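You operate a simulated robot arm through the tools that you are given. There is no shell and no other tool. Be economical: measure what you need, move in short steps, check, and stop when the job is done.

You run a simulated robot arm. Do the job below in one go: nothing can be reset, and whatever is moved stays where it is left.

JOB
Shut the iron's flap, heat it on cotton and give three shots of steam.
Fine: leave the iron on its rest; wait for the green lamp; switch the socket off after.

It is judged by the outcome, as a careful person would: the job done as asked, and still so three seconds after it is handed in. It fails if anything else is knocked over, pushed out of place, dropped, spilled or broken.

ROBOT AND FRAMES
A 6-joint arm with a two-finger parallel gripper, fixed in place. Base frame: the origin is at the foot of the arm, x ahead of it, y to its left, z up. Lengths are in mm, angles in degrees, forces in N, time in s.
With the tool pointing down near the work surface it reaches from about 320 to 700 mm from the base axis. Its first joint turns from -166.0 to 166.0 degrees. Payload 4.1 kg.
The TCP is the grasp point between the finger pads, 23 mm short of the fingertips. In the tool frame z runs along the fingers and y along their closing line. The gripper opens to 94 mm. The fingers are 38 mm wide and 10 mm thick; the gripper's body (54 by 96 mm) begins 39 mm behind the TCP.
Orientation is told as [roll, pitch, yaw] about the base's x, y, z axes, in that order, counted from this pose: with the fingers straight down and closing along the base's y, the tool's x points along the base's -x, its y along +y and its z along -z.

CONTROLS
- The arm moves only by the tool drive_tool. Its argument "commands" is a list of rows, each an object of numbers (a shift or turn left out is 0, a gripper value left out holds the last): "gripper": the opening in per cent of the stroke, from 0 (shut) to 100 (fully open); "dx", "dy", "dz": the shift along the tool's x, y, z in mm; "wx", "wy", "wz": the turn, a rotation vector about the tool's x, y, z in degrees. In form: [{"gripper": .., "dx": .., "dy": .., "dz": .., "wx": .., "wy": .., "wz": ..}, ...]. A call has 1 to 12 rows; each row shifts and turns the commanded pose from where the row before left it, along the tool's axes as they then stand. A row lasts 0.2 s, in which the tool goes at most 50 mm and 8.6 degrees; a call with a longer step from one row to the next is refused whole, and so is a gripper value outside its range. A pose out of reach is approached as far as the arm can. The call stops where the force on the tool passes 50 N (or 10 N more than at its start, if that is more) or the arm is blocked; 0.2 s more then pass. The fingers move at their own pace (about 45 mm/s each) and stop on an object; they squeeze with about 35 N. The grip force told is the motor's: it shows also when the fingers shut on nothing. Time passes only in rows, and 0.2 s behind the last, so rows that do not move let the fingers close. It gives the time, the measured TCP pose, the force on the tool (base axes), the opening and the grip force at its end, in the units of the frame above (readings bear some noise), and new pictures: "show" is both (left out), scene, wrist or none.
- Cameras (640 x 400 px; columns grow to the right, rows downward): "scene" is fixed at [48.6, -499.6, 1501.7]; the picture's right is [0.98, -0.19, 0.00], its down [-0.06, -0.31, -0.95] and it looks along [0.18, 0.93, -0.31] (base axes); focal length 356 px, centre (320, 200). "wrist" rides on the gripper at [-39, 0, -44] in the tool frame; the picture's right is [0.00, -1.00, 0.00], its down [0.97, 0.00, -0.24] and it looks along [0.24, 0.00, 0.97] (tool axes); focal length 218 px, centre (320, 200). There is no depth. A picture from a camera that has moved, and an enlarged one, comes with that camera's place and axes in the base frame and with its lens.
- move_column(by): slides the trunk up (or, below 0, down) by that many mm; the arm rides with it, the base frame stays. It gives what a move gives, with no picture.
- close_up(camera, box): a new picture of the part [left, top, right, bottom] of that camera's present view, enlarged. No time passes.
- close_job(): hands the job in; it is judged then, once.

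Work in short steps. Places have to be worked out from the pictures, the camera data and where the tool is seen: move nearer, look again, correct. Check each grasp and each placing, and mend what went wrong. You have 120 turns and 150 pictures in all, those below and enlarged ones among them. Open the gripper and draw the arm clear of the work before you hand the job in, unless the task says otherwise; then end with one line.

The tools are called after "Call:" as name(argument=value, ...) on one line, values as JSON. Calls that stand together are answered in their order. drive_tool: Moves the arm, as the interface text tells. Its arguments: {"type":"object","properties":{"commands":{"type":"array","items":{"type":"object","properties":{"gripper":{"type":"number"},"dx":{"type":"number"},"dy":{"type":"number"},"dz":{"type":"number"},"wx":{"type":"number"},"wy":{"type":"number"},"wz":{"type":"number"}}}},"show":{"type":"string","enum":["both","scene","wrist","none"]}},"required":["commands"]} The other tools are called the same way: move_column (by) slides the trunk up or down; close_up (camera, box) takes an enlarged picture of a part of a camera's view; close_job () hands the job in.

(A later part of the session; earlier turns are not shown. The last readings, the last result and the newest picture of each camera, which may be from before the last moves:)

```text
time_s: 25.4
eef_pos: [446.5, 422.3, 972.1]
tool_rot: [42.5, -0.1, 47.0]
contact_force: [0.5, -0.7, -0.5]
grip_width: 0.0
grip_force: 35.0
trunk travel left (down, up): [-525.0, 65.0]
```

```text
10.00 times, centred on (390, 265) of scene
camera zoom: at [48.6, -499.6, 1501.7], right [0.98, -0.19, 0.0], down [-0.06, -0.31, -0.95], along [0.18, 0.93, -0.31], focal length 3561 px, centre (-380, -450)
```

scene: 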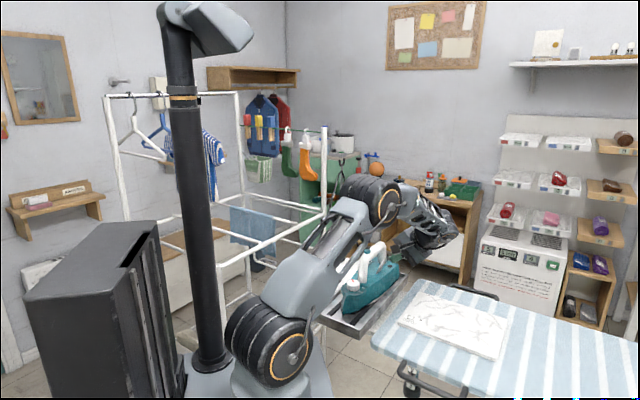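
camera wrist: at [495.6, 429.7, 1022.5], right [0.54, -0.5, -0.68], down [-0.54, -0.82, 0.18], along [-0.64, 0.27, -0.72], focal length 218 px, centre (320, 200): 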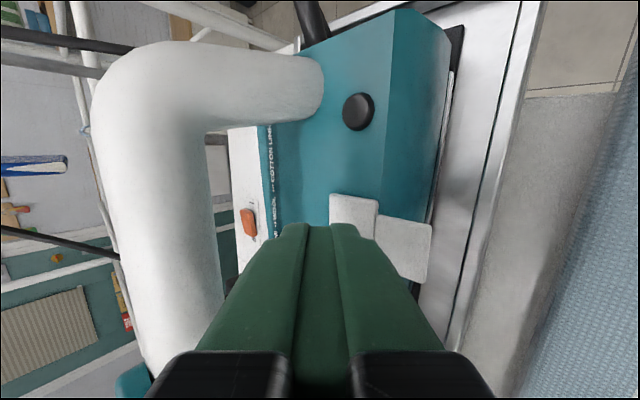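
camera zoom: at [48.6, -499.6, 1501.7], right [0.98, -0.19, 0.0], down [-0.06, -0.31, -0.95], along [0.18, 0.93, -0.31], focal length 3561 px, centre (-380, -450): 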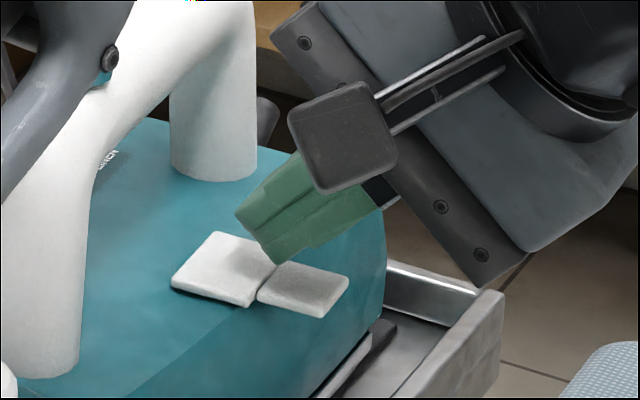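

Call:
drive_tool(commands=[{"dz": 1.1, "dy": -1.0}, {"dz": 1.1, "dy": -1.0}, {"dz": 1.1, "dy": -1.0}, {"dz": 1.1, "dy": -1.0}], show="none")

Call:
close_up(camera="scene", box=[365, 245, 415, 285])

```text
time_s: 26.4
eef_pos: [444.8, 421.7, 966.2]
tool_rot: [42.5, -0.1, 46.9]
contact_force: [-0.3, -0.2, 0.1]
grip_width: 0.0
grip_force: 34.9
trunk travel left (down, up): [-525.0, 65.0]
```

```text
10.00 times, centred on (390, 265) of scene
camera zoom: at [48.6, -499.6, 1501.7], right [0.98, -0.19, 0.0], down [-0.06, -0.31, -0.95], along [0.18, 0.93, -0.31], focal length 3561 px, centre (-380, -450)
```

zoom: 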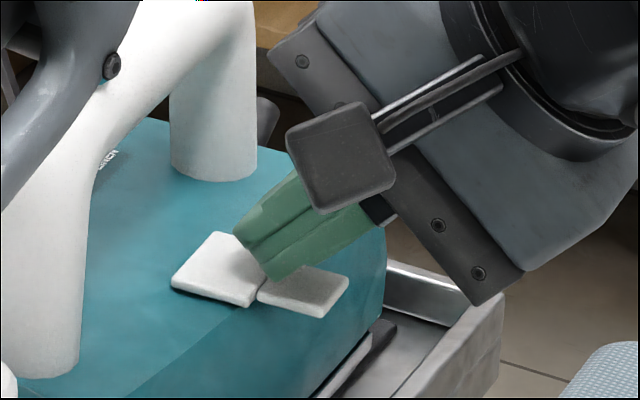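

Not in contact yet (tip corner z≈942); a few more mm.

Call:
drive_tool(commands=[{"dz": 1.1, "dy": -1.0}, {"dz": 1.1, "dy": -1.0}, {"dz": 0.8, "dy": -0.7}], show="none")

Call:
close_up(camera="scene", box=[365, 245, 415, 285])

```text
time_s: 27.2
eef_pos: [444.7, 423.6, 963.1]
tool_rot: [42.6, -0.2, 46.9]
contact_force: [-2.2, 0.8, 7.8]
grip_width: 0.0
grip_force: 35.3
trunk travel left (down, up): [-525.0, 65.0]
```

```text
10.00 times, centred on (390, 265) of scene
camera zoom: at [48.6, -499.6, 1501.7], right [0.98, -0.19, 0.0], down [-0.06, -0.31, -0.95], along [0.18, 0.93, -0.31], focal length 3561 px, centre (-380, -450)
```

zoom: 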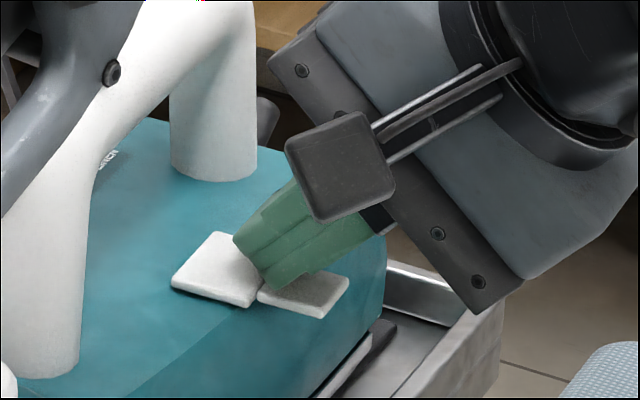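

The plate is solid at ~8 N: flap shut. I rise, level the wrist, and move over the dial with the gripper open.

Call:
drive_tool(commands=[{"dz": -29, "dy": 27}, {"dz": -32, "dy": 29}, {"dz": -35, "dy": 32}, {"wx": 8.5, "gripper": 64}, {"wx": 8.5}, {"wx": 8.5}, {"wx": 8.5}, {"wx": 8.5}, {"dx": 44, "dy": 20}, {"dx": 43, "dy": 20}, {"dx": 43, "dy": 20}], show="wrist")

Call:
close_up(camera="wrist", box=[240, 120, 400, 280])

Call:
close_up(camera="scene", box=[290, 230, 420, 330])

```text
time_s: 29.6
eef_pos: [311.7, 367.3, 1090.2]
tool_rot: [0.0, -0.1, 46.9]
contact_force: [-0.1, 0.9, -0.7]
grip_width: 60.1
grip_force: 0.0
trunk travel left (down, up): [-525.0, 65.0]
camera wrist: at [338.1, 395.3, 1135.0], right [0.73, -0.68, 0.0], down [-0.66, -0.71, 0.24], along [-0.16, -0.17, -0.97], focal length 218 px, centre (320, 200)
```

wrist: 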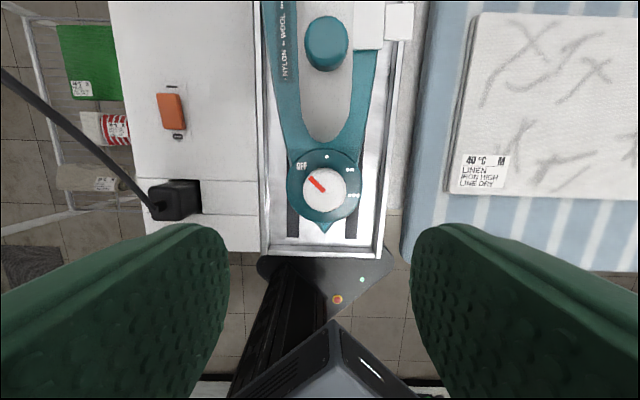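

```text
2.50 times, centred on (320, 200) of wrist
camera zoom: at [338.1, 395.3, 1135.0], right [0.73, -0.68, 0.0], down [-0.66, -0.71, 0.24], along [-0.16, -0.17, -0.97], focal length 546 px, centre (320, 200)
```

zoom: 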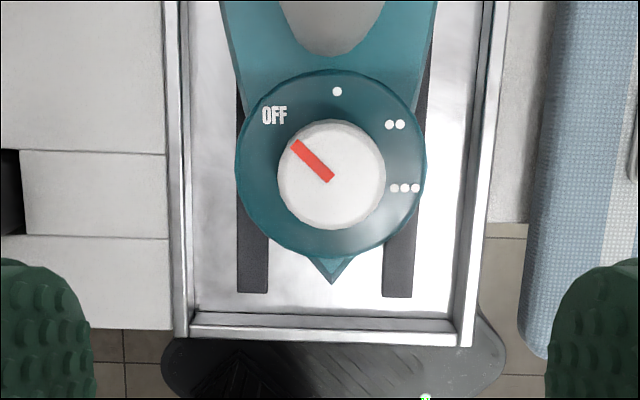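

```text
4.00 times, centred on (355, 280) of scene
camera zoom: at [48.6, -499.6, 1501.7], right [0.98, -0.19, 0.0], down [-0.06, -0.31, -0.95], along [0.18, 0.93, -0.31], focal length 1424 px, centre (180, -120)
```

zoom: 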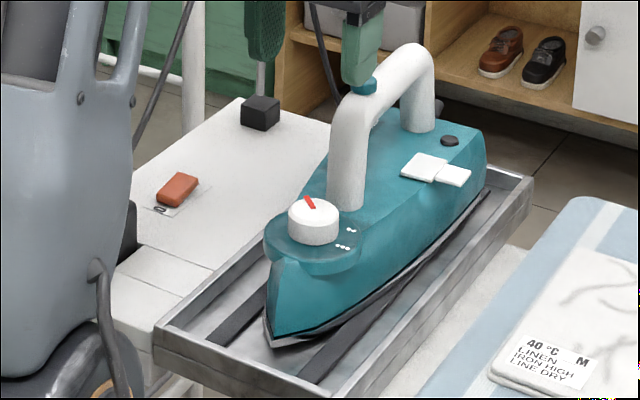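

The dial cap is at ≈(316,367.5), top z≈955, radius ≈18; ••• lies ~158° clockwise of the pointer (OFF). Because the handle front is only ~38 mm from the dial axis, I'll grip with a 20° lean away from the handle and turn in two 80° grips. First I set up above the dial.

Call:
drive_tool(commands=[{"wz": -8, "gripper": 49}, {"wz": -8}, {"wz": -8}, {"wz": -8}, {"wz": -8}, {"dx": 7.5, "dy": -4.3, "dz": 40}, {"dz": 35}, {"wy": -7}, {"wy": -6.5}, {"wy": -6.5}], show="wrist")

Call:
close_up(camera="scene", box=[310, 220, 400, 310])

```text
time_s: 31.8
eef_pos: [317.4, 361.3, 1018.2]
tool_rot: [-0.1, -20.2, 87.0]
contact_force: [-0.2, 0.1, -0.1]
grip_width: 46.0
grip_force: 0.1
trunk travel left (down, up): [-525.0, 65.0]
camera wrist: at [318.9, 381.8, 1073.6], right [1.0, -0.05, 0.0], down [-0.05, -0.99, -0.11], along [0.01, 0.11, -0.99], focal length 218 px, centre (320, 200)
```

wrist: 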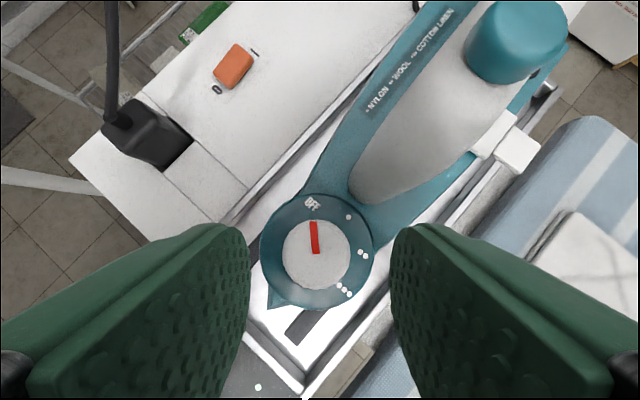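

```text
4.44 times, centred on (355, 265) of scene
camera zoom: at [48.6, -499.6, 1501.7], right [0.98, -0.19, 0.0], down [-0.06, -0.31, -0.95], along [0.18, 0.93, -0.31], focal length 1583 px, centre (164, -89)
```

zoom: 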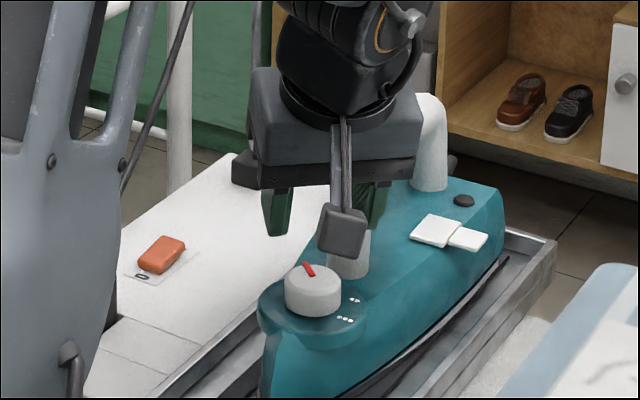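

The view agrees: dial axis (316.6,366.6). I descend to bring the fingertips beside the cap (tip z≈944).

Call:
drive_tool(commands=[{"dx": 7, "dz": 16.5, "dy": 1.1}, {"dx": 7, "dz": 16}, {"dx": 6.4, "dz": 16}], show="wrist")

Call:
close_up(camera="scene", box=[310, 220, 400, 310])

```text
time_s: 32.6
eef_pos: [315.4, 358.7, 963.9]
tool_rot: [0.0, -20.1, 87.0]
contact_force: [-0.4, -0.5, 0.4]
grip_width: 46.0
grip_force: 0.0
trunk travel left (down, up): [-525.0, 65.0]
camera wrist: at [317.4, 378.8, 1021.1], right [1.0, -0.05, 0.0], down [-0.05, -0.99, -0.11], along [0.01, 0.11, -0.99], focal length 218 px, centre (320, 200)
```

wrist: 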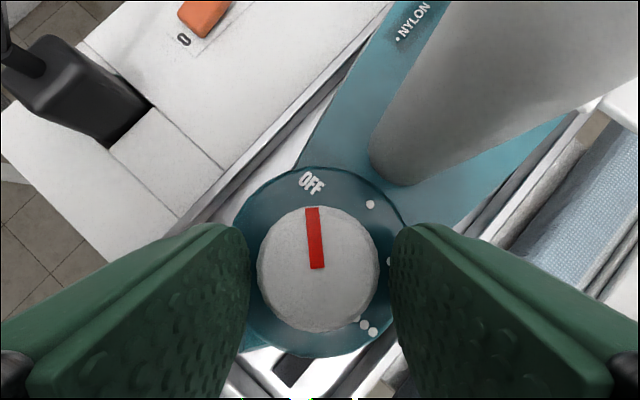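

```text
4.44 times, centred on (355, 265) of scene
camera zoom: at [48.6, -499.6, 1501.7], right [0.98, -0.19, 0.0], down [-0.06, -0.31, -0.95], along [0.18, 0.93, -0.31], focal length 1583 px, centre (164, -89)
```

zoom: 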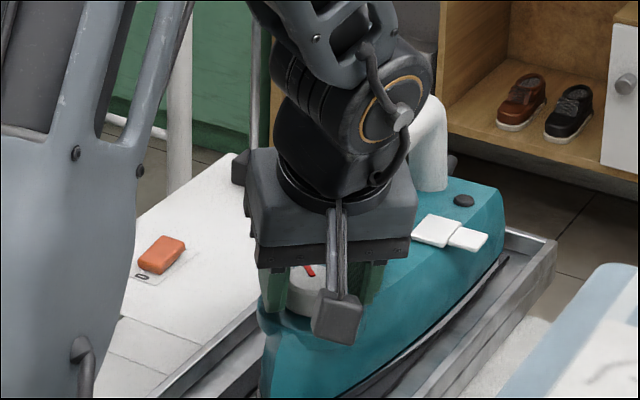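

Centred on the cap. I close the gripper.

Call:
drive_tool(commands=[{"gripper": 0}, {}], show="wrist")

```text
time_s: 33.2
eef_pos: [314.9, 357.9, 964.8]
tool_rot: [0.0, -20.0, 87.0]
contact_force: [-1.8, -1.1, 0.0]
grip_width: 34.6
grip_force: 35.0
trunk travel left (down, up): [-525.0, 65.0]
camera wrist: at [316.9, 378.7, 1021.1], right [1.0, -0.05, 0.0], down [-0.05, -0.99, -0.11], along [0.01, 0.11, -0.99], focal length 218 px, centre (320, 200)
```

wrist: 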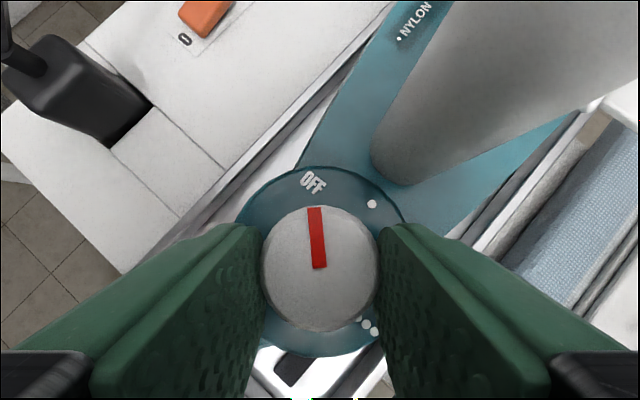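

Good grip (34.6 mm). I turn clockwise 80° about the dial axis in 8° rows.

Call:
drive_tool(commands=[{"wx": 2.73, "wz": 7.52, "dy": 1.113, "dx": -0.073, "dz": 0.027}, {"wx": 2.73, "wz": 7.52, "dy": 1.113, "dx": -0.073, "dz": 0.027}, {"wx": 2.73, "wz": 7.52, "dy": 1.113, "dx": -0.073, "dz": 0.027}, {"wx": 2.73, "wz": 7.52, "dy": 1.113, "dx": -0.073, "dz": 0.027}, {"wx": 2.73, "wz": 7.52, "dy": 1.113, "dx": -0.073, "dz": 0.027}], show="wrist")

```text
time_s: 34.4
eef_pos: [310.7, 359.9, 964.6]
tool_rot: [-0.1, -20.2, 47.0]
contact_force: [-0.7, -1.6, 4.8]
grip_width: 34.6
grip_force: 35.3
trunk travel left (down, up): [-525.0, 65.0]
camera wrist: at [326.5, 374.8, 1021.3], right [0.73, -0.68, 0.0], down [-0.68, -0.73, -0.11], along [0.07, 0.08, -0.99], focal length 218 px, centre (320, 200)
```

wrist: 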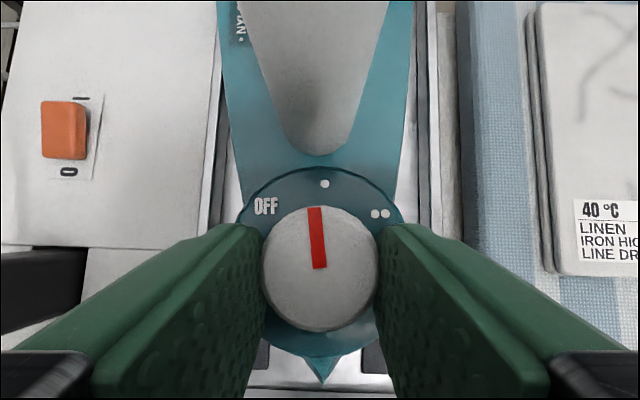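

The dial turns with the gripper and the iron stays put. Another 40°.

Call:
drive_tool(commands=[{"wx": 2.73, "wz": 7.52, "dy": 1.113, "dx": -0.073, "dz": 0.027}, {"wx": 2.73, "wz": 7.52, "dy": 1.113, "dx": -0.073, "dz": 0.027}, {"wx": 2.73, "wz": 7.52, "dy": 1.113, "dx": -0.073, "dz": 0.027}, {"wx": 2.73, "wz": 7.52, "dy": 1.113, "dx": -0.073, "dz": 0.027}, {"wx": 2.73, "wz": 7.52, "dy": 1.113, "dx": -0.073, "dz": 0.027}], show="wrist")

```text
time_s: 35.6
eef_pos: [308.6, 364.9, 965.8]
tool_rot: [0.1, -20.0, 6.8]
contact_force: [-2.7, -2.8, 2.4]
grip_width: 34.6
grip_force: 34.9
trunk travel left (down, up): [-525.0, 65.0]
camera wrist: at [331.0, 366.8, 1021.4], right [0.12, -0.99, 0.0], down [-0.99, -0.12, -0.11], along [0.11, 0.01, -0.99], focal length 218 px, centre (320, 200)
```

wrist: 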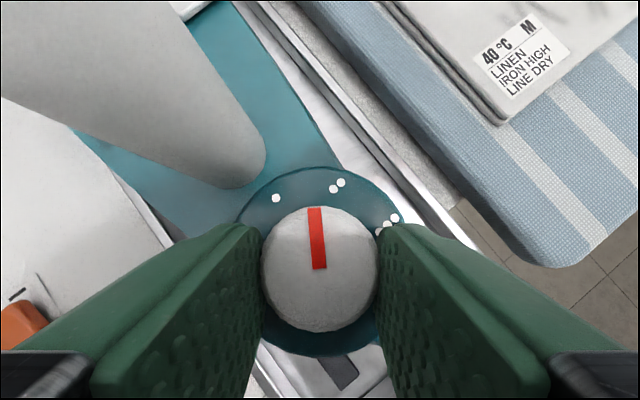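

Half done, pointer just before ••. I open slightly, rotate back 80° around the cap and re-grip.

Call:
drive_tool(commands=[{"gripper": 45}, {}, {"wx": -2.73, "wz": -7.52, "dy": -1.113, "dx": -0.073, "dz": 0.027}, {"wx": -2.73, "wz": -7.52, "dy": -1.113, "dx": -0.073, "dz": 0.027}, {"wx": -2.73, "wz": -7.52, "dy": -1.113, "dx": -0.073, "dz": 0.027}, {"wx": -2.73, "wz": -7.52, "dy": -1.113, "dx": -0.073, "dz": 0.027}, {"wx": -2.73, "wz": -7.52, "dy": -1.113, "dx": -0.073, "dz": 0.027}, {"wx": -2.73, "wz": -7.52, "dy": -1.113, "dx": -0.073, "dz": 0.027}, {"wx": -2.73, "wz": -7.52, "dy": -1.113, "dx": -0.073, "dz": 0.027}, {"wx": -2.73, "wz": -7.52, "dy": -1.113, "dx": -0.073, "dz": 0.027}, {"wx": -2.73, "wz": -7.52, "dy": -1.113, "dx": -0.073, "dz": 0.027}, {"wx": -2.73, "wz": -7.52, "dy": -1.113, "dx": -0.073, "dz": 0.027}], show="wrist")

```text
time_s: 38.2
eef_pos: [315.8, 358.3, 964.6]
tool_rot: [0.0, -20.0, 86.9]
contact_force: [-0.8, -1.0, -0.1]
grip_width: 42.4
grip_force: 0.0
trunk travel left (down, up): [-525.0, 65.0]
camera wrist: at [318.0, 379.4, 1021.1], right [1.0, -0.05, 0.0], down [-0.05, -0.99, -0.11], along [0.01, 0.11, -0.99], focal length 218 px, centre (320, 200)
```

wrist: 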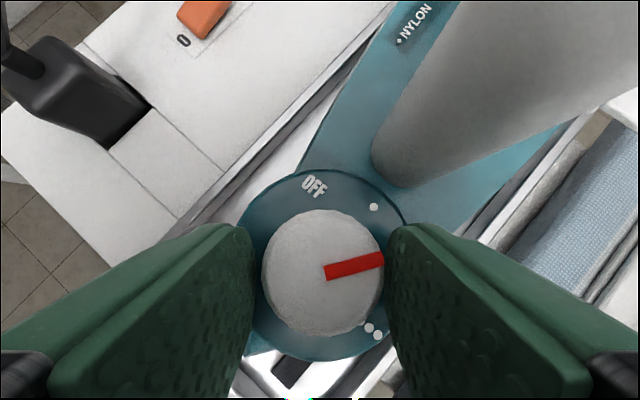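

Re-grip and turn another 72°, then compare with the ••• mark.

Call:
drive_tool(commands=[{"gripper": 0}, {}, {"wx": 2.73, "wz": 7.52, "dy": 1.113, "dx": -0.073, "dz": 0.027}, {"wx": 2.73, "wz": 7.52, "dy": 1.113, "dx": -0.073, "dz": 0.027}, {"wx": 2.73, "wz": 7.52, "dy": 1.113, "dx": -0.073, "dz": 0.027}, {"wx": 2.73, "wz": 7.52, "dy": 1.113, "dx": -0.073, "dz": 0.027}, {"wx": 2.73, "wz": 7.52, "dy": 1.113, "dx": -0.073, "dz": 0.027}, {"wx": 2.73, "wz": 7.52, "dy": 1.113, "dx": -0.073, "dz": 0.027}, {"wx": 2.73, "wz": 7.52, "dy": 1.113, "dx": -0.073, "dz": 0.027}, {"wx": 2.73, "wz": 7.52, "dy": 1.113, "dx": -0.073, "dz": 0.027}, {"wx": 2.73, "wz": 7.52, "dy": 1.113, "dx": -0.073, "dz": 0.027}], show="wrist")

Call:
close_up(camera="scene", box=[310, 220, 420, 310])

```text
time_s: 40.6
eef_pos: [309.1, 363.6, 965.4]
tool_rot: [0.1, -20.1, 14.9]
contact_force: [-0.8, -0.7, 1.6]
grip_width: 35.1
grip_force: 35.2
trunk travel left (down, up): [-525.0, 65.0]
camera wrist: at [330.5, 368.9, 1021.8], right [0.26, -0.97, 0.0], down [-0.96, -0.26, -0.11], along [0.1, 0.03, -0.99], focal length 218 px, centre (320, 200)
```

wrist: 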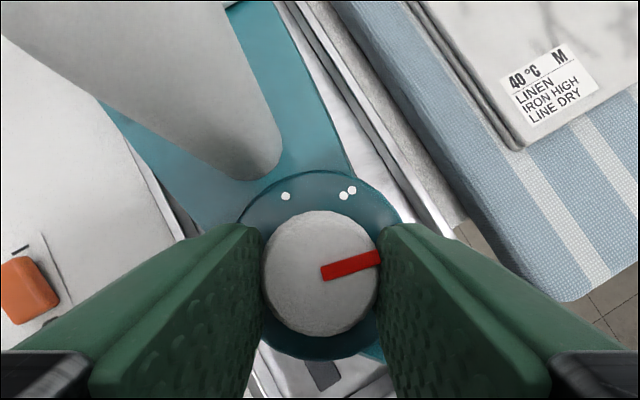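

```text
4.44 times, centred on (365, 265) of scene
camera zoom: at [48.6, -499.6, 1501.7], right [0.98, -0.19, 0.0], down [-0.06, -0.31, -0.95], along [0.18, 0.93, -0.31], focal length 1583 px, centre (120, -89)
```

zoom: 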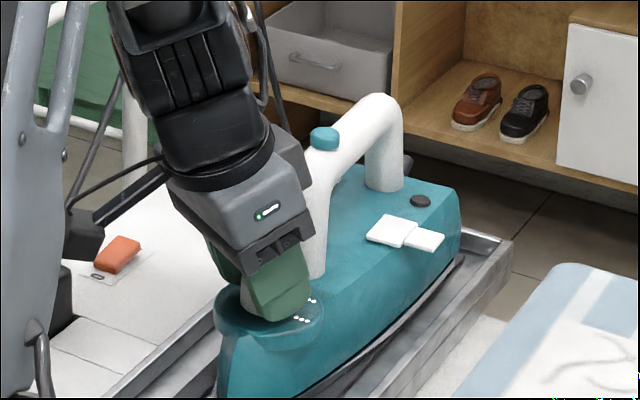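

Pointer computes to within a degree or two of •••. I release, rise and verify from above.

Call:
drive_tool(commands=[{"gripper": 49}, {}, {"dx": -8.5, "dz": -23.5}, {"dx": -13, "dz": -36}, {"dx": -13, "dz": -36}], show="wrist")

Call:
close_up(camera="wrist", box=[270, 190, 370, 280])

Call:
close_up(camera="scene", box=[310, 220, 420, 310])

```text
time_s: 41.8
eef_pos: [309.9, 363.7, 1066.2]
tool_rot: [0.2, -20.0, 14.8]
contact_force: [-0.2, -1.0, -0.2]
grip_width: 46.1
grip_force: 0.0
trunk travel left (down, up): [-525.0, 65.0]
camera wrist: at [330.4, 368.3, 1121.6], right [0.26, -0.97, 0.0], down [-0.96, -0.26, -0.11], along [0.1, 0.03, -0.99], focal length 218 px, centre (320, 200)
```

wrist: 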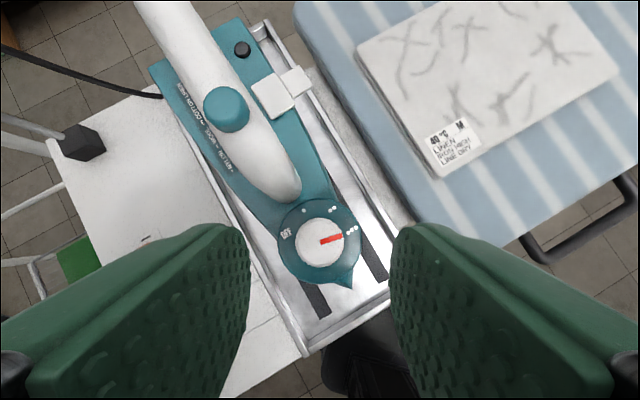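

```text
4.44 times, centred on (320, 235) of wrist
camera zoom: at [330.4, 368.3, 1121.6], right [0.26, -0.97, 0.0], down [-0.96, -0.26, -0.11], along [0.1, 0.03, -0.99], focal length 970 px, centre (320, 44)
```

zoom: 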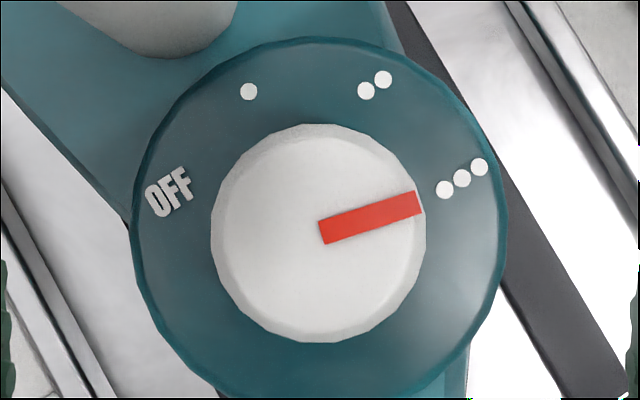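

```text
4.44 times, centred on (365, 265) of scene
camera zoom: at [48.6, -499.6, 1501.7], right [0.98, -0.19, 0.0], down [-0.06, -0.31, -0.95], along [0.18, 0.93, -0.31], focal length 1583 px, centre (120, -89)
```

zoom: 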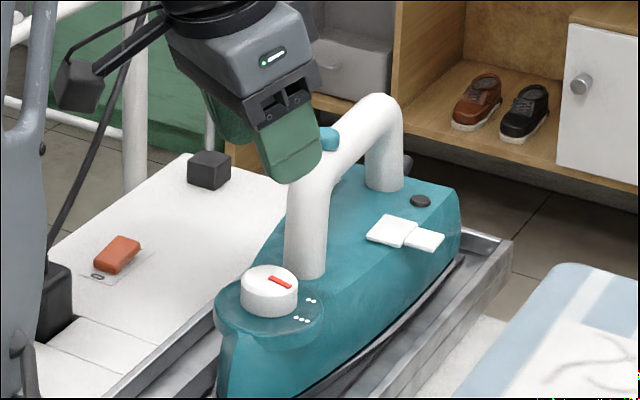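

Pointer sits on ••• (cotton). Now the socket: I zoom on the rocker and check the lamp.

Call:
close_up(camera="scene", box=[320, 265, 350, 290])

Call:
close_up(camera="scene", box=[370, 250, 400, 280])

```text
16.00 times, centred on (335, 278) of scene
camera zoom: at [48.6, -499.6, 1501.7], right [0.98, -0.19, 0.0], down [-0.06, -0.31, -0.95], along [0.18, 0.93, -0.31], focal length 5698 px, centre (80, -1040)
```

zoom: 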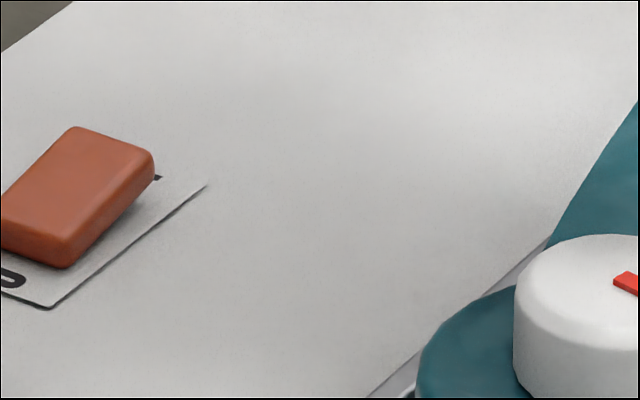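

```text
13.33 times, centred on (385, 265) of scene
camera zoom: at [48.6, -499.6, 1501.7], right [0.98, -0.19, 0.0], down [-0.06, -0.31, -0.95], along [0.18, 0.93, -0.31], focal length 4748 px, centre (-547, -667)
```

zoom: 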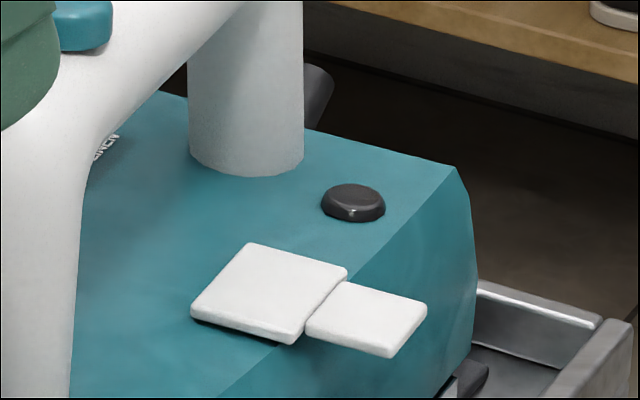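

The rocker's I end stands raised and the lamp is dark: the socket is off, so it must be switched on. I level the wrist, turn it so the closed fingers are narrow along the rocker, and move above it.

Call:
drive_tool(commands=[{"wy": 6.7, "gripper": 0}, {"wy": 6.7}, {"wy": 6.7}, {"wz": 8.3}, {"wz": 8.3}, {"wz": 8.3}, {"wz": 8.3}, {"wz": 8.3}, {"wz": 8.3}, {"wz": 8.3}], show="none")

Call:
drive_tool(commands=[{"dx": 36, "dy": 20}, {"dx": 36, "dy": 20}, {"dx": 36, "dy": 20}, {"dx": 36, "dy": 20}, {"dz": 30}, {"dz": 30}], show="wrist")

```text
time_s: 44.0
eef_pos: [310.3, 363.1, 1067.0]
tool_rot: [-0.1, 0.1, -43.2]
contact_force: [-0.1, 0.5, -0.2]
grip_width: 0.0
grip_force: 35.4
trunk travel left (down, up): [-525.0, 65.0]
```

```text
time_s: 45.4
eef_pos: [257.6, 520.3, 1008.9]
tool_rot: [0.0, 0.1, -43.2]
contact_force: [0.2, -0.4, 0.2]
grip_width: 0.0
grip_force: 34.7
trunk travel left (down, up): [-525.0, 65.0]
camera wrist: at [287.3, 492.6, 1053.7], right [-0.68, -0.73, 0.0], down [-0.71, 0.66, 0.24], along [-0.18, 0.17, -0.97], focal length 218 px, centre (320, 200)
```

wrist: 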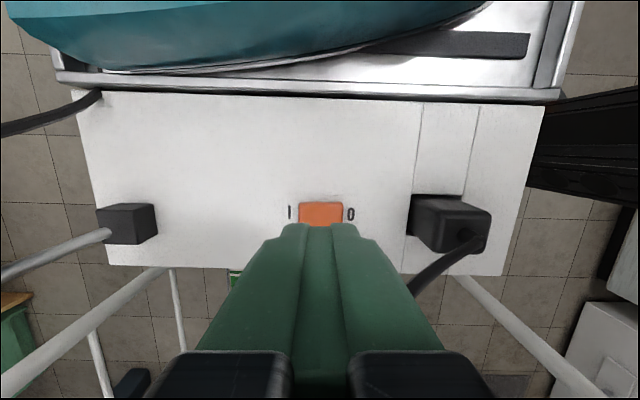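

Rocker centre ≈(247,529); its I end ≈(255,537). I move above the I end and descend to tip z≈911.

Call:
drive_tool(commands=[{"dx": 13.3, "dy": 10.4, "dz": 20}, {"dz": 30}, {"dz": 25}], show="wrist")

Call:
close_up(camera="scene", box=[310, 245, 360, 295])

```text
time_s: 46.2
eef_pos: [253.5, 536.1, 933.3]
tool_rot: [0.0, 0.2, -43.2]
contact_force: [-0.1, -0.5, -0.6]
grip_width: 0.0
grip_force: 35.1
trunk travel left (down, up): [-525.0, 65.0]
camera wrist: at [282.6, 508.9, 979.7], right [-0.68, -0.73, 0.0], down [-0.71, 0.66, 0.24], along [-0.18, 0.17, -0.97], focal length 218 px, centre (320, 200)
```

wrist: 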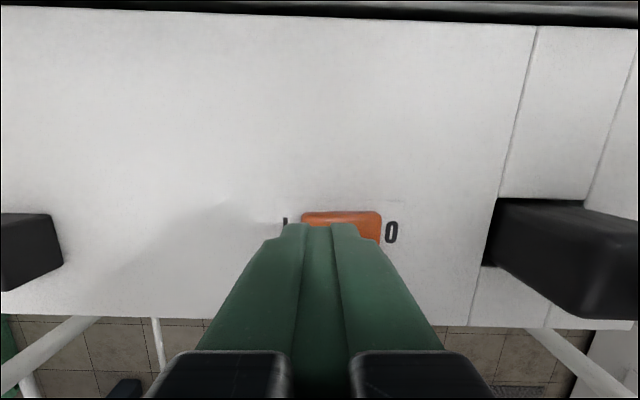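

```text
8.00 times, centred on (335, 270) of scene
camera zoom: at [48.6, -499.6, 1501.7], right [0.98, -0.19, 0.0], down [-0.06, -0.31, -0.95], along [0.18, 0.93, -0.31], focal length 2849 px, centre (200, -360)
```

zoom: 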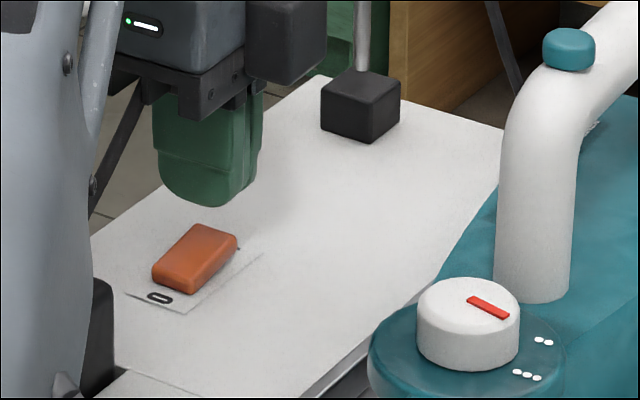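

The fingers are over the I half. I press down in small steps.

Call:
drive_tool(commands=[{"dz": 5}, {"dz": 5}, {"dz": 3}, {"dz": 2}, {"dz": 2}], show="none")

Call:
close_up(camera="scene", box=[310, 245, 360, 295])

```text
time_s: 47.4
eef_pos: [255.8, 537.1, 916.4]
tool_rot: [0.1, 0.2, -43.0]
contact_force: [0.6, 1.1, 1.2]
grip_width: 0.0
grip_force: 34.8
trunk travel left (down, up): [-525.0, 65.0]
```

```text
8.00 times, centred on (335, 270) of scene
camera zoom: at [48.6, -499.6, 1501.7], right [0.98, -0.19, 0.0], down [-0.06, -0.31, -0.95], along [0.18, 0.93, -0.31], focal length 2849 px, centre (200, -360)
```

zoom: 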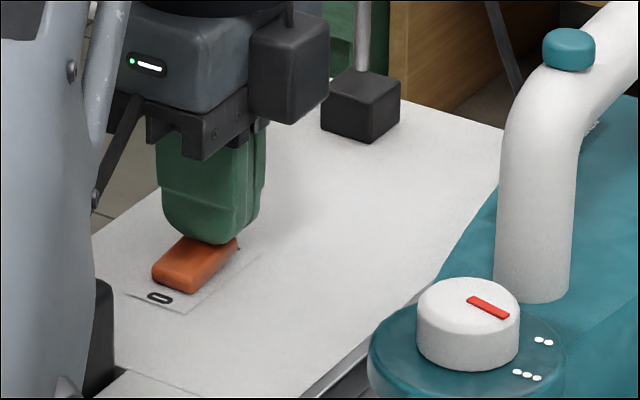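

Call:
drive_tool(commands=[{"dz": 1.5}, {"dz": 1.5}, {"dz": 1.5}, {"dz": 1.5}], show="none")

Call:
close_up(camera="scene", box=[310, 235, 410, 295])

```text
time_s: 48.4
eef_pos: [255.9, 537.3, 913.1]
tool_rot: [0.4, 0.3, -43.3]
contact_force: [0.9, 2.3, 25.8]
grip_width: 0.2
grip_force: 34.8
trunk travel left (down, up): [-525.0, 65.0]
```

```text
6.40 times, centred on (360, 265) of scene
camera zoom: at [48.6, -499.6, 1501.7], right [0.98, -0.19, 0.0], down [-0.06, -0.31, -0.95], along [0.18, 0.93, -0.31], focal length 2279 px, centre (64, -216)
```

zoom: 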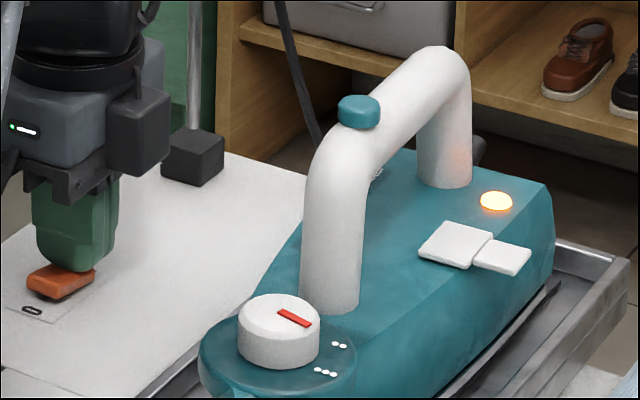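

The lamp glows amber: power is on and it is heating. I rise and go above the steam button (≈(368.5,423.5), top z≈1029) while it heats.

Call:
drive_tool(commands=[{"dz": -40}, {"dz": -49}, {"dz": -49}, {"dz": -49}, {"dx": -40, "dy": -2}, {"dx": -40, "dy": -2}, {"dx": -40, "dy": -2}, {"dx": -40, "dy": 0}], show="both")

Call:
close_up(camera="scene", box=[310, 225, 410, 295])

```text
time_s: 50.2
eef_pos: [367.7, 423.2, 1098.9]
tool_rot: [-0.1, 0.2, -43.1]
contact_force: [-0.1, 0.1, 0.2]
grip_width: 0.0
grip_force: 35.0
trunk travel left (down, up): [-525.0, 65.0]
camera wrist: at [397.8, 396.0, 1144.1], right [-0.68, -0.73, 0.0], down [-0.71, 0.66, 0.24], along [-0.18, 0.17, -0.97], focal length 218 px, centre (320, 200)
```

scene: 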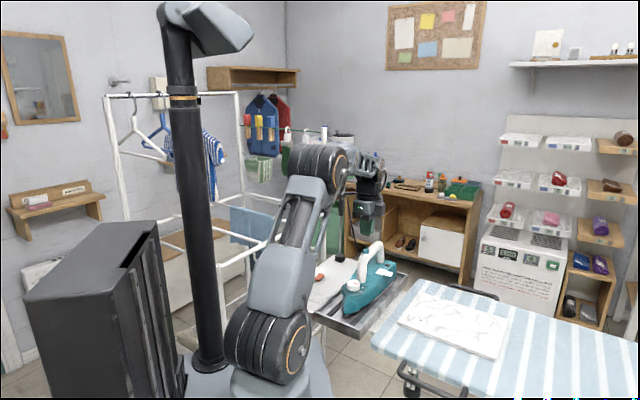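
wrist: 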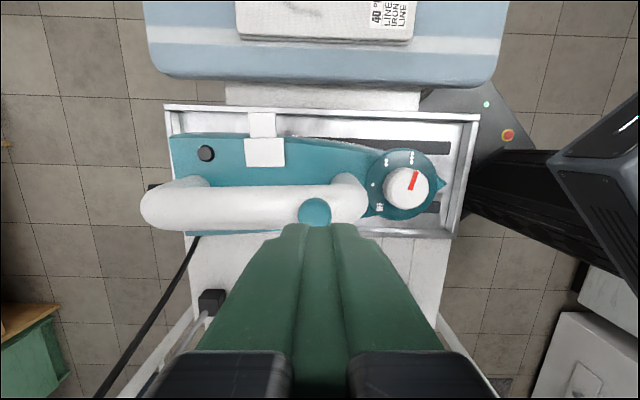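

```text
5.71 times, centred on (360, 260) of scene
camera zoom: at [48.6, -499.6, 1501.7], right [0.98, -0.19, 0.0], down [-0.06, -0.31, -0.95], along [0.18, 0.93, -0.31], focal length 2035 px, centre (91, -143)
```

zoom: 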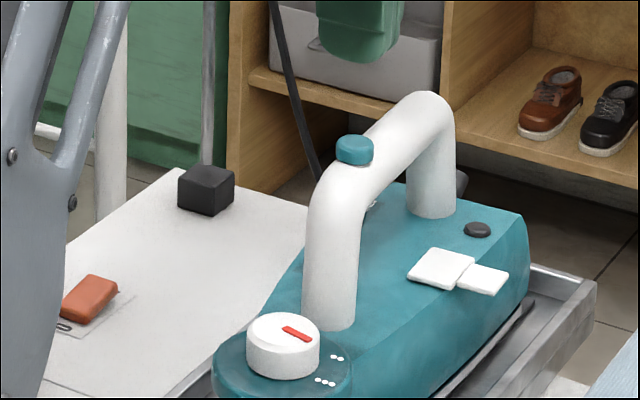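

The lamp went out when I let go; the rocker seems not to have latched. I zoom in to check.

Call:
close_up(camera="scene", box=[305, 265, 340, 290])

Call:
close_up(camera="scene", box=[370, 240, 410, 280])

```text
16.00 times, centred on (322, 278) of scene
camera zoom: at [48.6, -499.6, 1501.7], right [0.98, -0.19, 0.0], down [-0.06, -0.31, -0.95], along [0.18, 0.93, -0.31], focal length 5698 px, centre (280, -1040)
```

zoom: 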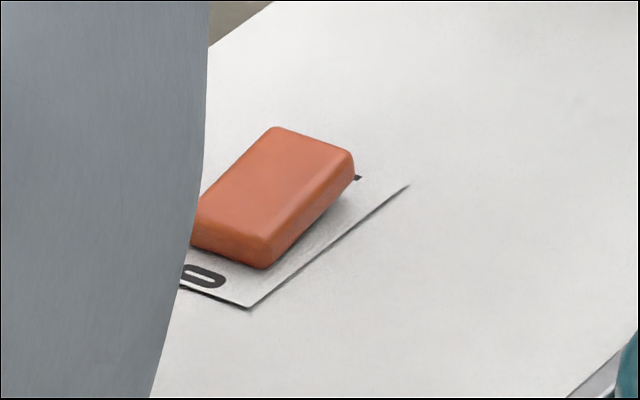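

```text
10.00 times, centred on (390, 260) of scene
camera zoom: at [48.6, -499.6, 1501.7], right [0.98, -0.19, 0.0], down [-0.06, -0.31, -0.95], along [0.18, 0.93, -0.31], focal length 3561 px, centre (-380, -400)
```

zoom: 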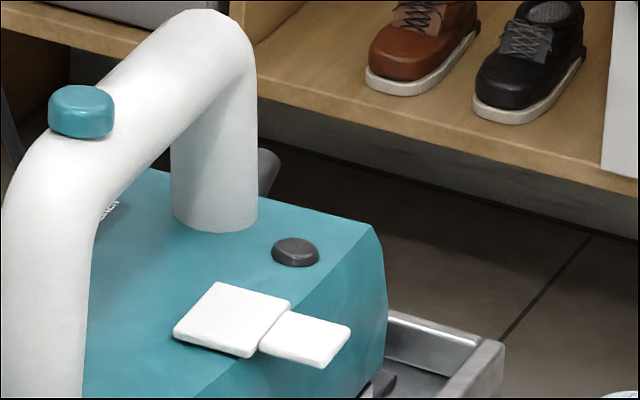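

The rocker sprang back, as my flat tip pressed too near its pivot. I return and press further out on the I end (inner tip edge ~8 mm from the pivot).

Call:
drive_tool(commands=[{"dx": 40, "dy": 4}, {"dx": 40, "dy": 4}, {"dx": 40, "dy": 3}, {"dx": 40, "dy": 3.4}, {"dz": 49}, {"dz": 49}, {"dz": 49}, {"dz": 25}], show="wrist")

```text
time_s: 52.0
eef_pos: [258.0, 542.6, 922.4]
tool_rot: [-0.1, 0.1, -43.1]
contact_force: [0.4, 0.4, -0.7]
grip_width: 0.0
grip_force: 34.7
trunk travel left (down, up): [-525.0, 65.0]
camera wrist: at [287.3, 514.7, 968.5], right [-0.68, -0.73, 0.0], down [-0.71, 0.66, 0.24], along [-0.18, 0.17, -0.97], focal length 218 px, centre (320, 200)
```

wrist: 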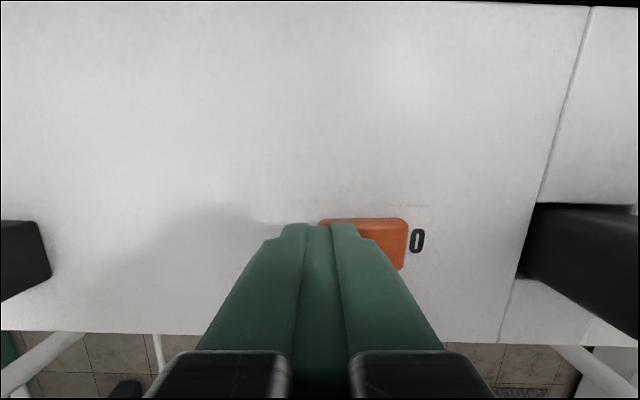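

The tip overlaps just the outer I end. I press down.

Call:
drive_tool(commands=[{"dz": 4}, {"dz": 2}, {"dz": 2}, {"dz": 2}, {"dz": 2}], show="none")

Call:
close_up(camera="scene", box=[300, 235, 410, 295])

```text
time_s: 53.2
eef_pos: [261.1, 541.6, 912.9]
tool_rot: [0.0, 0.3, -43.2]
contact_force: [1.6, -0.7, 5.3]
grip_width: 0.2
grip_force: 34.5
trunk travel left (down, up): [-525.0, 65.0]
```

```text
5.82 times, centred on (355, 265) of scene
camera zoom: at [48.6, -499.6, 1501.7], right [0.98, -0.19, 0.0], down [-0.06, -0.31, -0.95], along [0.18, 0.93, -0.31], focal length 2072 px, centre (116, -178)
```

zoom: 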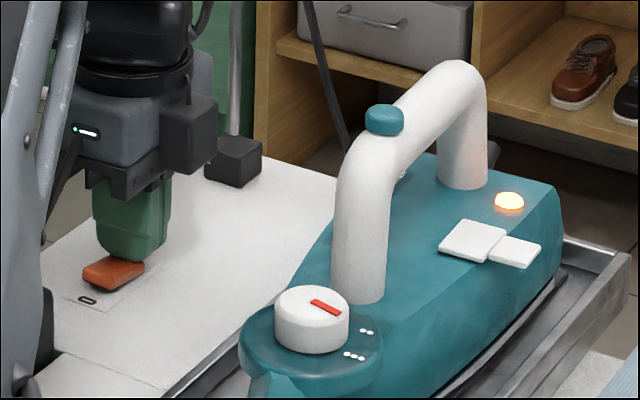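

Lamp on with only 5 N; I press on to the end stop.

Call:
drive_tool(commands=[{"dz": 1.5}, {"dz": 1.5}, {"dz": 1.5}, {"dz": 1}], show="none")

Call:
drive_tool(commands=[{"dz": -10}, {"dz": -30}, {"dz": -49}], show="wrist")

Call:
close_up(camera="scene", box=[300, 235, 410, 295])

```text
time_s: 54.2
eef_pos: [260.6, 541.7, 911.9]
tool_rot: [0.7, 0.5, -43.1]
contact_force: [-3.2, -5.2, 48.3]
grip_width: 0.2
grip_force: 34.4
trunk travel left (down, up): [-525.0, 65.0]
```

```text
time_s: 55.0
eef_pos: [262.4, 542.1, 994.6]
tool_rot: [-0.1, 0.2, -43.2]
contact_force: [-0.7, -0.2, 0.6]
grip_width: 0.0
grip_force: 34.7
trunk travel left (down, up): [-525.0, 65.0]
camera wrist: at [291.9, 513.7, 1039.5], right [-0.68, -0.73, 0.0], down [-0.71, 0.66, 0.24], along [-0.18, 0.16, -0.97], focal length 218 px, centre (320, 200)
```

wrist: 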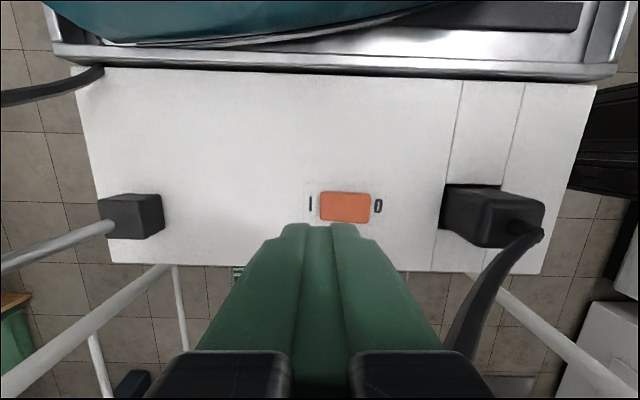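

```text
5.82 times, centred on (355, 265) of scene
camera zoom: at [48.6, -499.6, 1501.7], right [0.98, -0.19, 0.0], down [-0.06, -0.31, -0.95], along [0.18, 0.93, -0.31], focal length 2072 px, centre (116, -178)
```

zoom: 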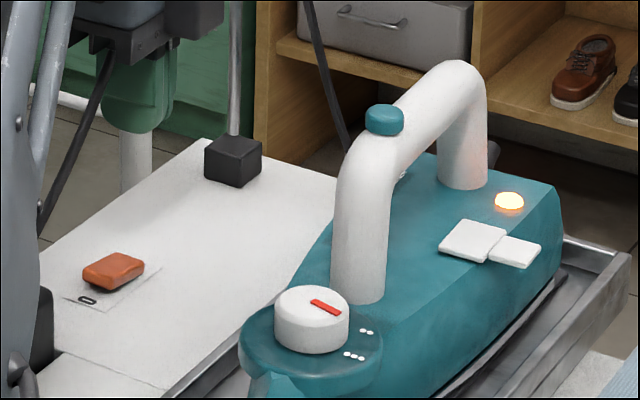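

Latched on, lamp stays amber. Now back above the steam button.

Call:
drive_tool(commands=[{"dz": -49}, {"dz": -49}, {"dz": -7}, {"dx": -40, "dy": -4}, {"dx": -40, "dy": -4}, {"dx": -40, "dy": -3.3}, {"dx": -38.5, "dy": -3}, {"dz": 25}, {}, {}], show="wrist")

Call:
close_up(camera="scene", box=[310, 225, 410, 295])

```text
time_s: 57.2
eef_pos: [368.9, 425.7, 1076.2]
tool_rot: [-0.1, 0.1, -43.1]
contact_force: [-0.5, -0.5, -0.1]
grip_width: 0.0
grip_force: 34.6
trunk travel left (down, up): [-525.0, 65.0]
camera wrist: at [397.2, 398.4, 1120.7], right [-0.68, -0.73, 0.0], down [-0.71, 0.66, 0.24], along [-0.18, 0.17, -0.97], focal length 218 px, centre (320, 200)
```

wrist: 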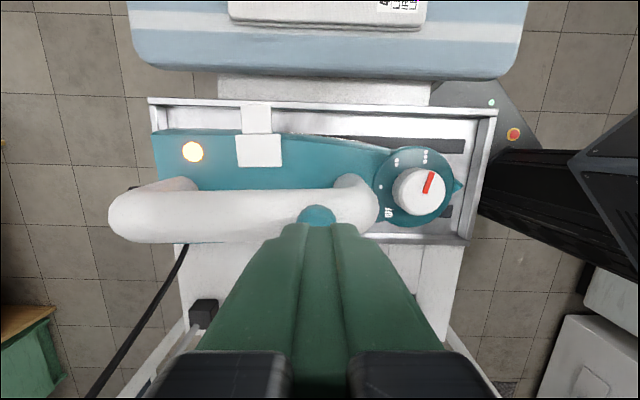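

```text
5.71 times, centred on (360, 260) of scene
camera zoom: at [48.6, -499.6, 1501.7], right [0.98, -0.19, 0.0], down [-0.06, -0.31, -0.95], along [0.18, 0.93, -0.31], focal length 2035 px, centre (91, -143)
```

zoom: 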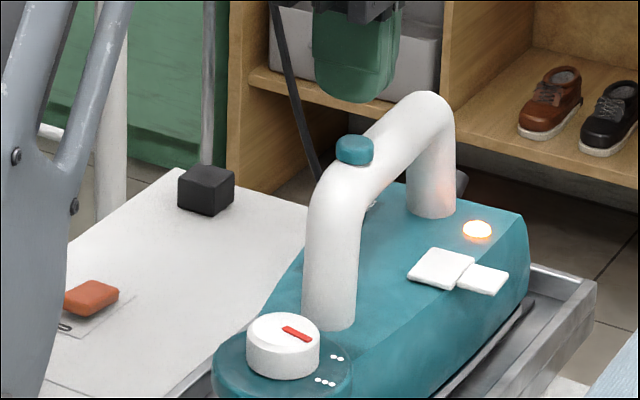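

Button is nearly centred under the tip. I wait for the lamp.

Call:
drive_tool(commands=[{"dx": -3}, {}, {}, {}, {}, {}, {}, {}, {}, {}, {}, {}], show="none")

Call:
drive_tool(commands=[{}, {}, {}, {}, {}, {}, {}, {}, {}, {}, {}, {}], show="none")

Call:
close_up(camera="scene", box=[340, 230, 410, 280])

```text
time_s: 59.8
eef_pos: [370.2, 423.4, 1075.5]
tool_rot: [-0.1, 0.0, -43.1]
contact_force: [0.9, -0.9, 0.2]
grip_width: 0.3
grip_force: 34.8
trunk travel left (down, up): [-525.0, 65.0]
```

```text
time_s: 62.4
eef_pos: [370.2, 423.1, 1075.5]
tool_rot: [0.0, 0.1, -43.1]
contact_force: [0.2, 0.1, 0.0]
grip_width: 0.0
grip_force: 34.9
trunk travel left (down, up): [-525.0, 65.0]
```

```text
8.00 times, centred on (375, 255) of scene
camera zoom: at [48.6, -499.6, 1501.7], right [0.98, -0.19, 0.0], down [-0.06, -0.31, -0.95], along [0.18, 0.93, -0.31], focal length 2849 px, centre (-120, -240)
```

zoom: 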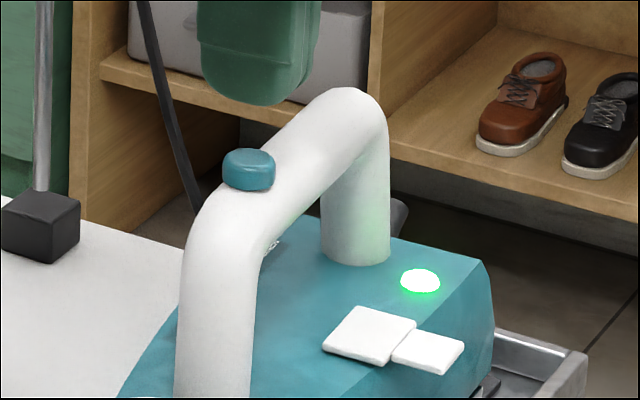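

Green lamp: it is hot. I descend toward the steam button.

Call:
drive_tool(commands=[{"dz": 10}, {"dz": 8}], show="none")

Call:
close_up(camera="scene", box=[340, 230, 410, 280])

```text
time_s: 63.0
eef_pos: [370.4, 423.2, 1057.8]
tool_rot: [0.0, 0.2, -43.1]
contact_force: [-0.2, 0.8, -0.2]
grip_width: 0.2
grip_force: 34.7
trunk travel left (down, up): [-525.0, 65.0]
```

```text
8.00 times, centred on (375, 255) of scene
camera zoom: at [48.6, -499.6, 1501.7], right [0.98, -0.19, 0.0], down [-0.06, -0.31, -0.95], along [0.18, 0.93, -0.31], focal length 2849 px, centre (-120, -240)
```

zoom: 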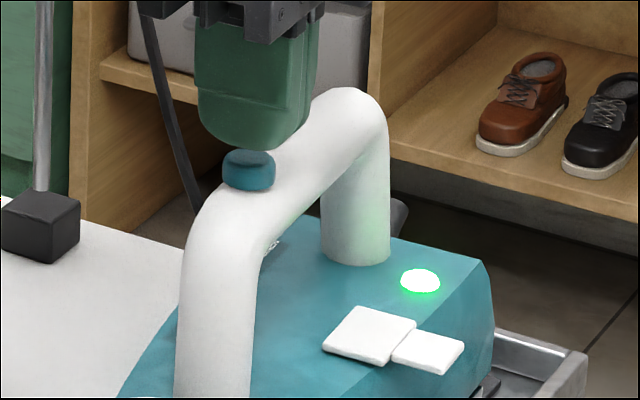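

About 5 mm above the button; I go on in 1.5 mm steps to find contact.

Call:
drive_tool(commands=[{"dz": 2}, {"dz": 1.5}, {"dz": 1.5}], show="none")

```text
time_s: 63.8
eef_pos: [370.1, 423.9, 1053.8]
tool_rot: [-0.1, 0.2, -43.3]
contact_force: [-0.1, 0.6, -0.2]
grip_width: 0.0
grip_force: 34.9
trunk travel left (down, up): [-525.0, 65.0]
```

Call:
drive_tool(commands=[{"dz": 1}, {"dz": 1}], show="none")

Call:
close_up(camera="scene", box=[350, 230, 400, 270])

```text
time_s: 64.4
eef_pos: [370.0, 423.1, 1051.5]
tool_rot: [0.0, 0.1, -43.0]
contact_force: [0.3, -0.5, -1.9]
grip_width: 0.0
grip_force: 35.4
trunk travel left (down, up): [-525.0, 65.0]
```

```text
10.00 times, centred on (375, 250) of scene
camera zoom: at [48.6, -499.6, 1501.7], right [0.98, -0.19, 0.0], down [-0.06, -0.31, -0.95], along [0.18, 0.93, -0.31], focal length 3561 px, centre (-230, -300)
```

zoom: 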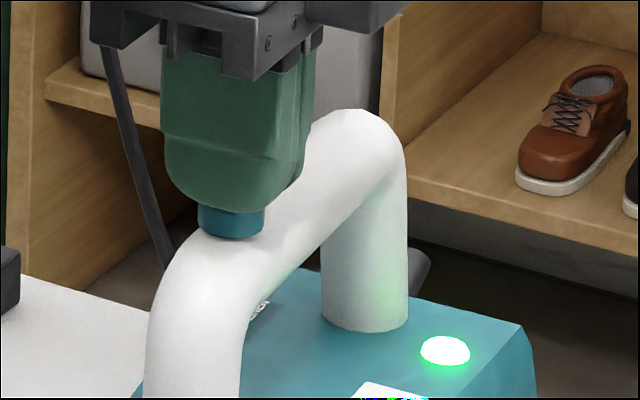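

Call:
drive_tool(commands=[{"dz": 1}, {"dz": 1}, {"dz": 1}], show="none")

Call:
close_up(camera="scene", box=[350, 230, 400, 270])

```text
time_s: 65.2
eef_pos: [370.6, 422.6, 1046.4]
tool_rot: [0.1, 0.1, -43.2]
contact_force: [0.0, 0.6, 3.6]
grip_width: 0.2
grip_force: 34.9
trunk travel left (down, up): [-525.0, 65.0]
```

```text
10.00 times, centred on (375, 250) of scene
camera zoom: at [48.6, -499.6, 1501.7], right [0.98, -0.19, 0.0], down [-0.06, -0.31, -0.95], along [0.18, 0.93, -0.31], focal length 3561 px, centre (-230, -300)
```

zoom: 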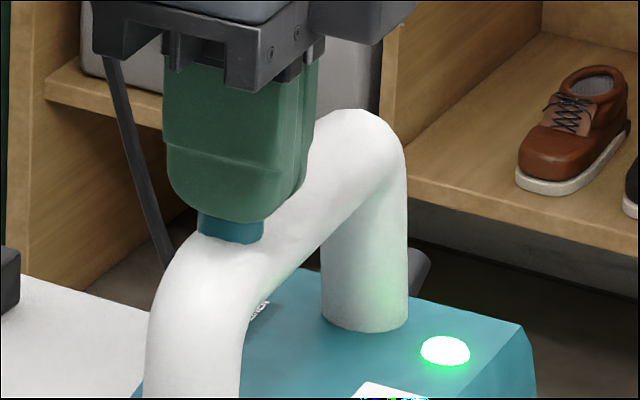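

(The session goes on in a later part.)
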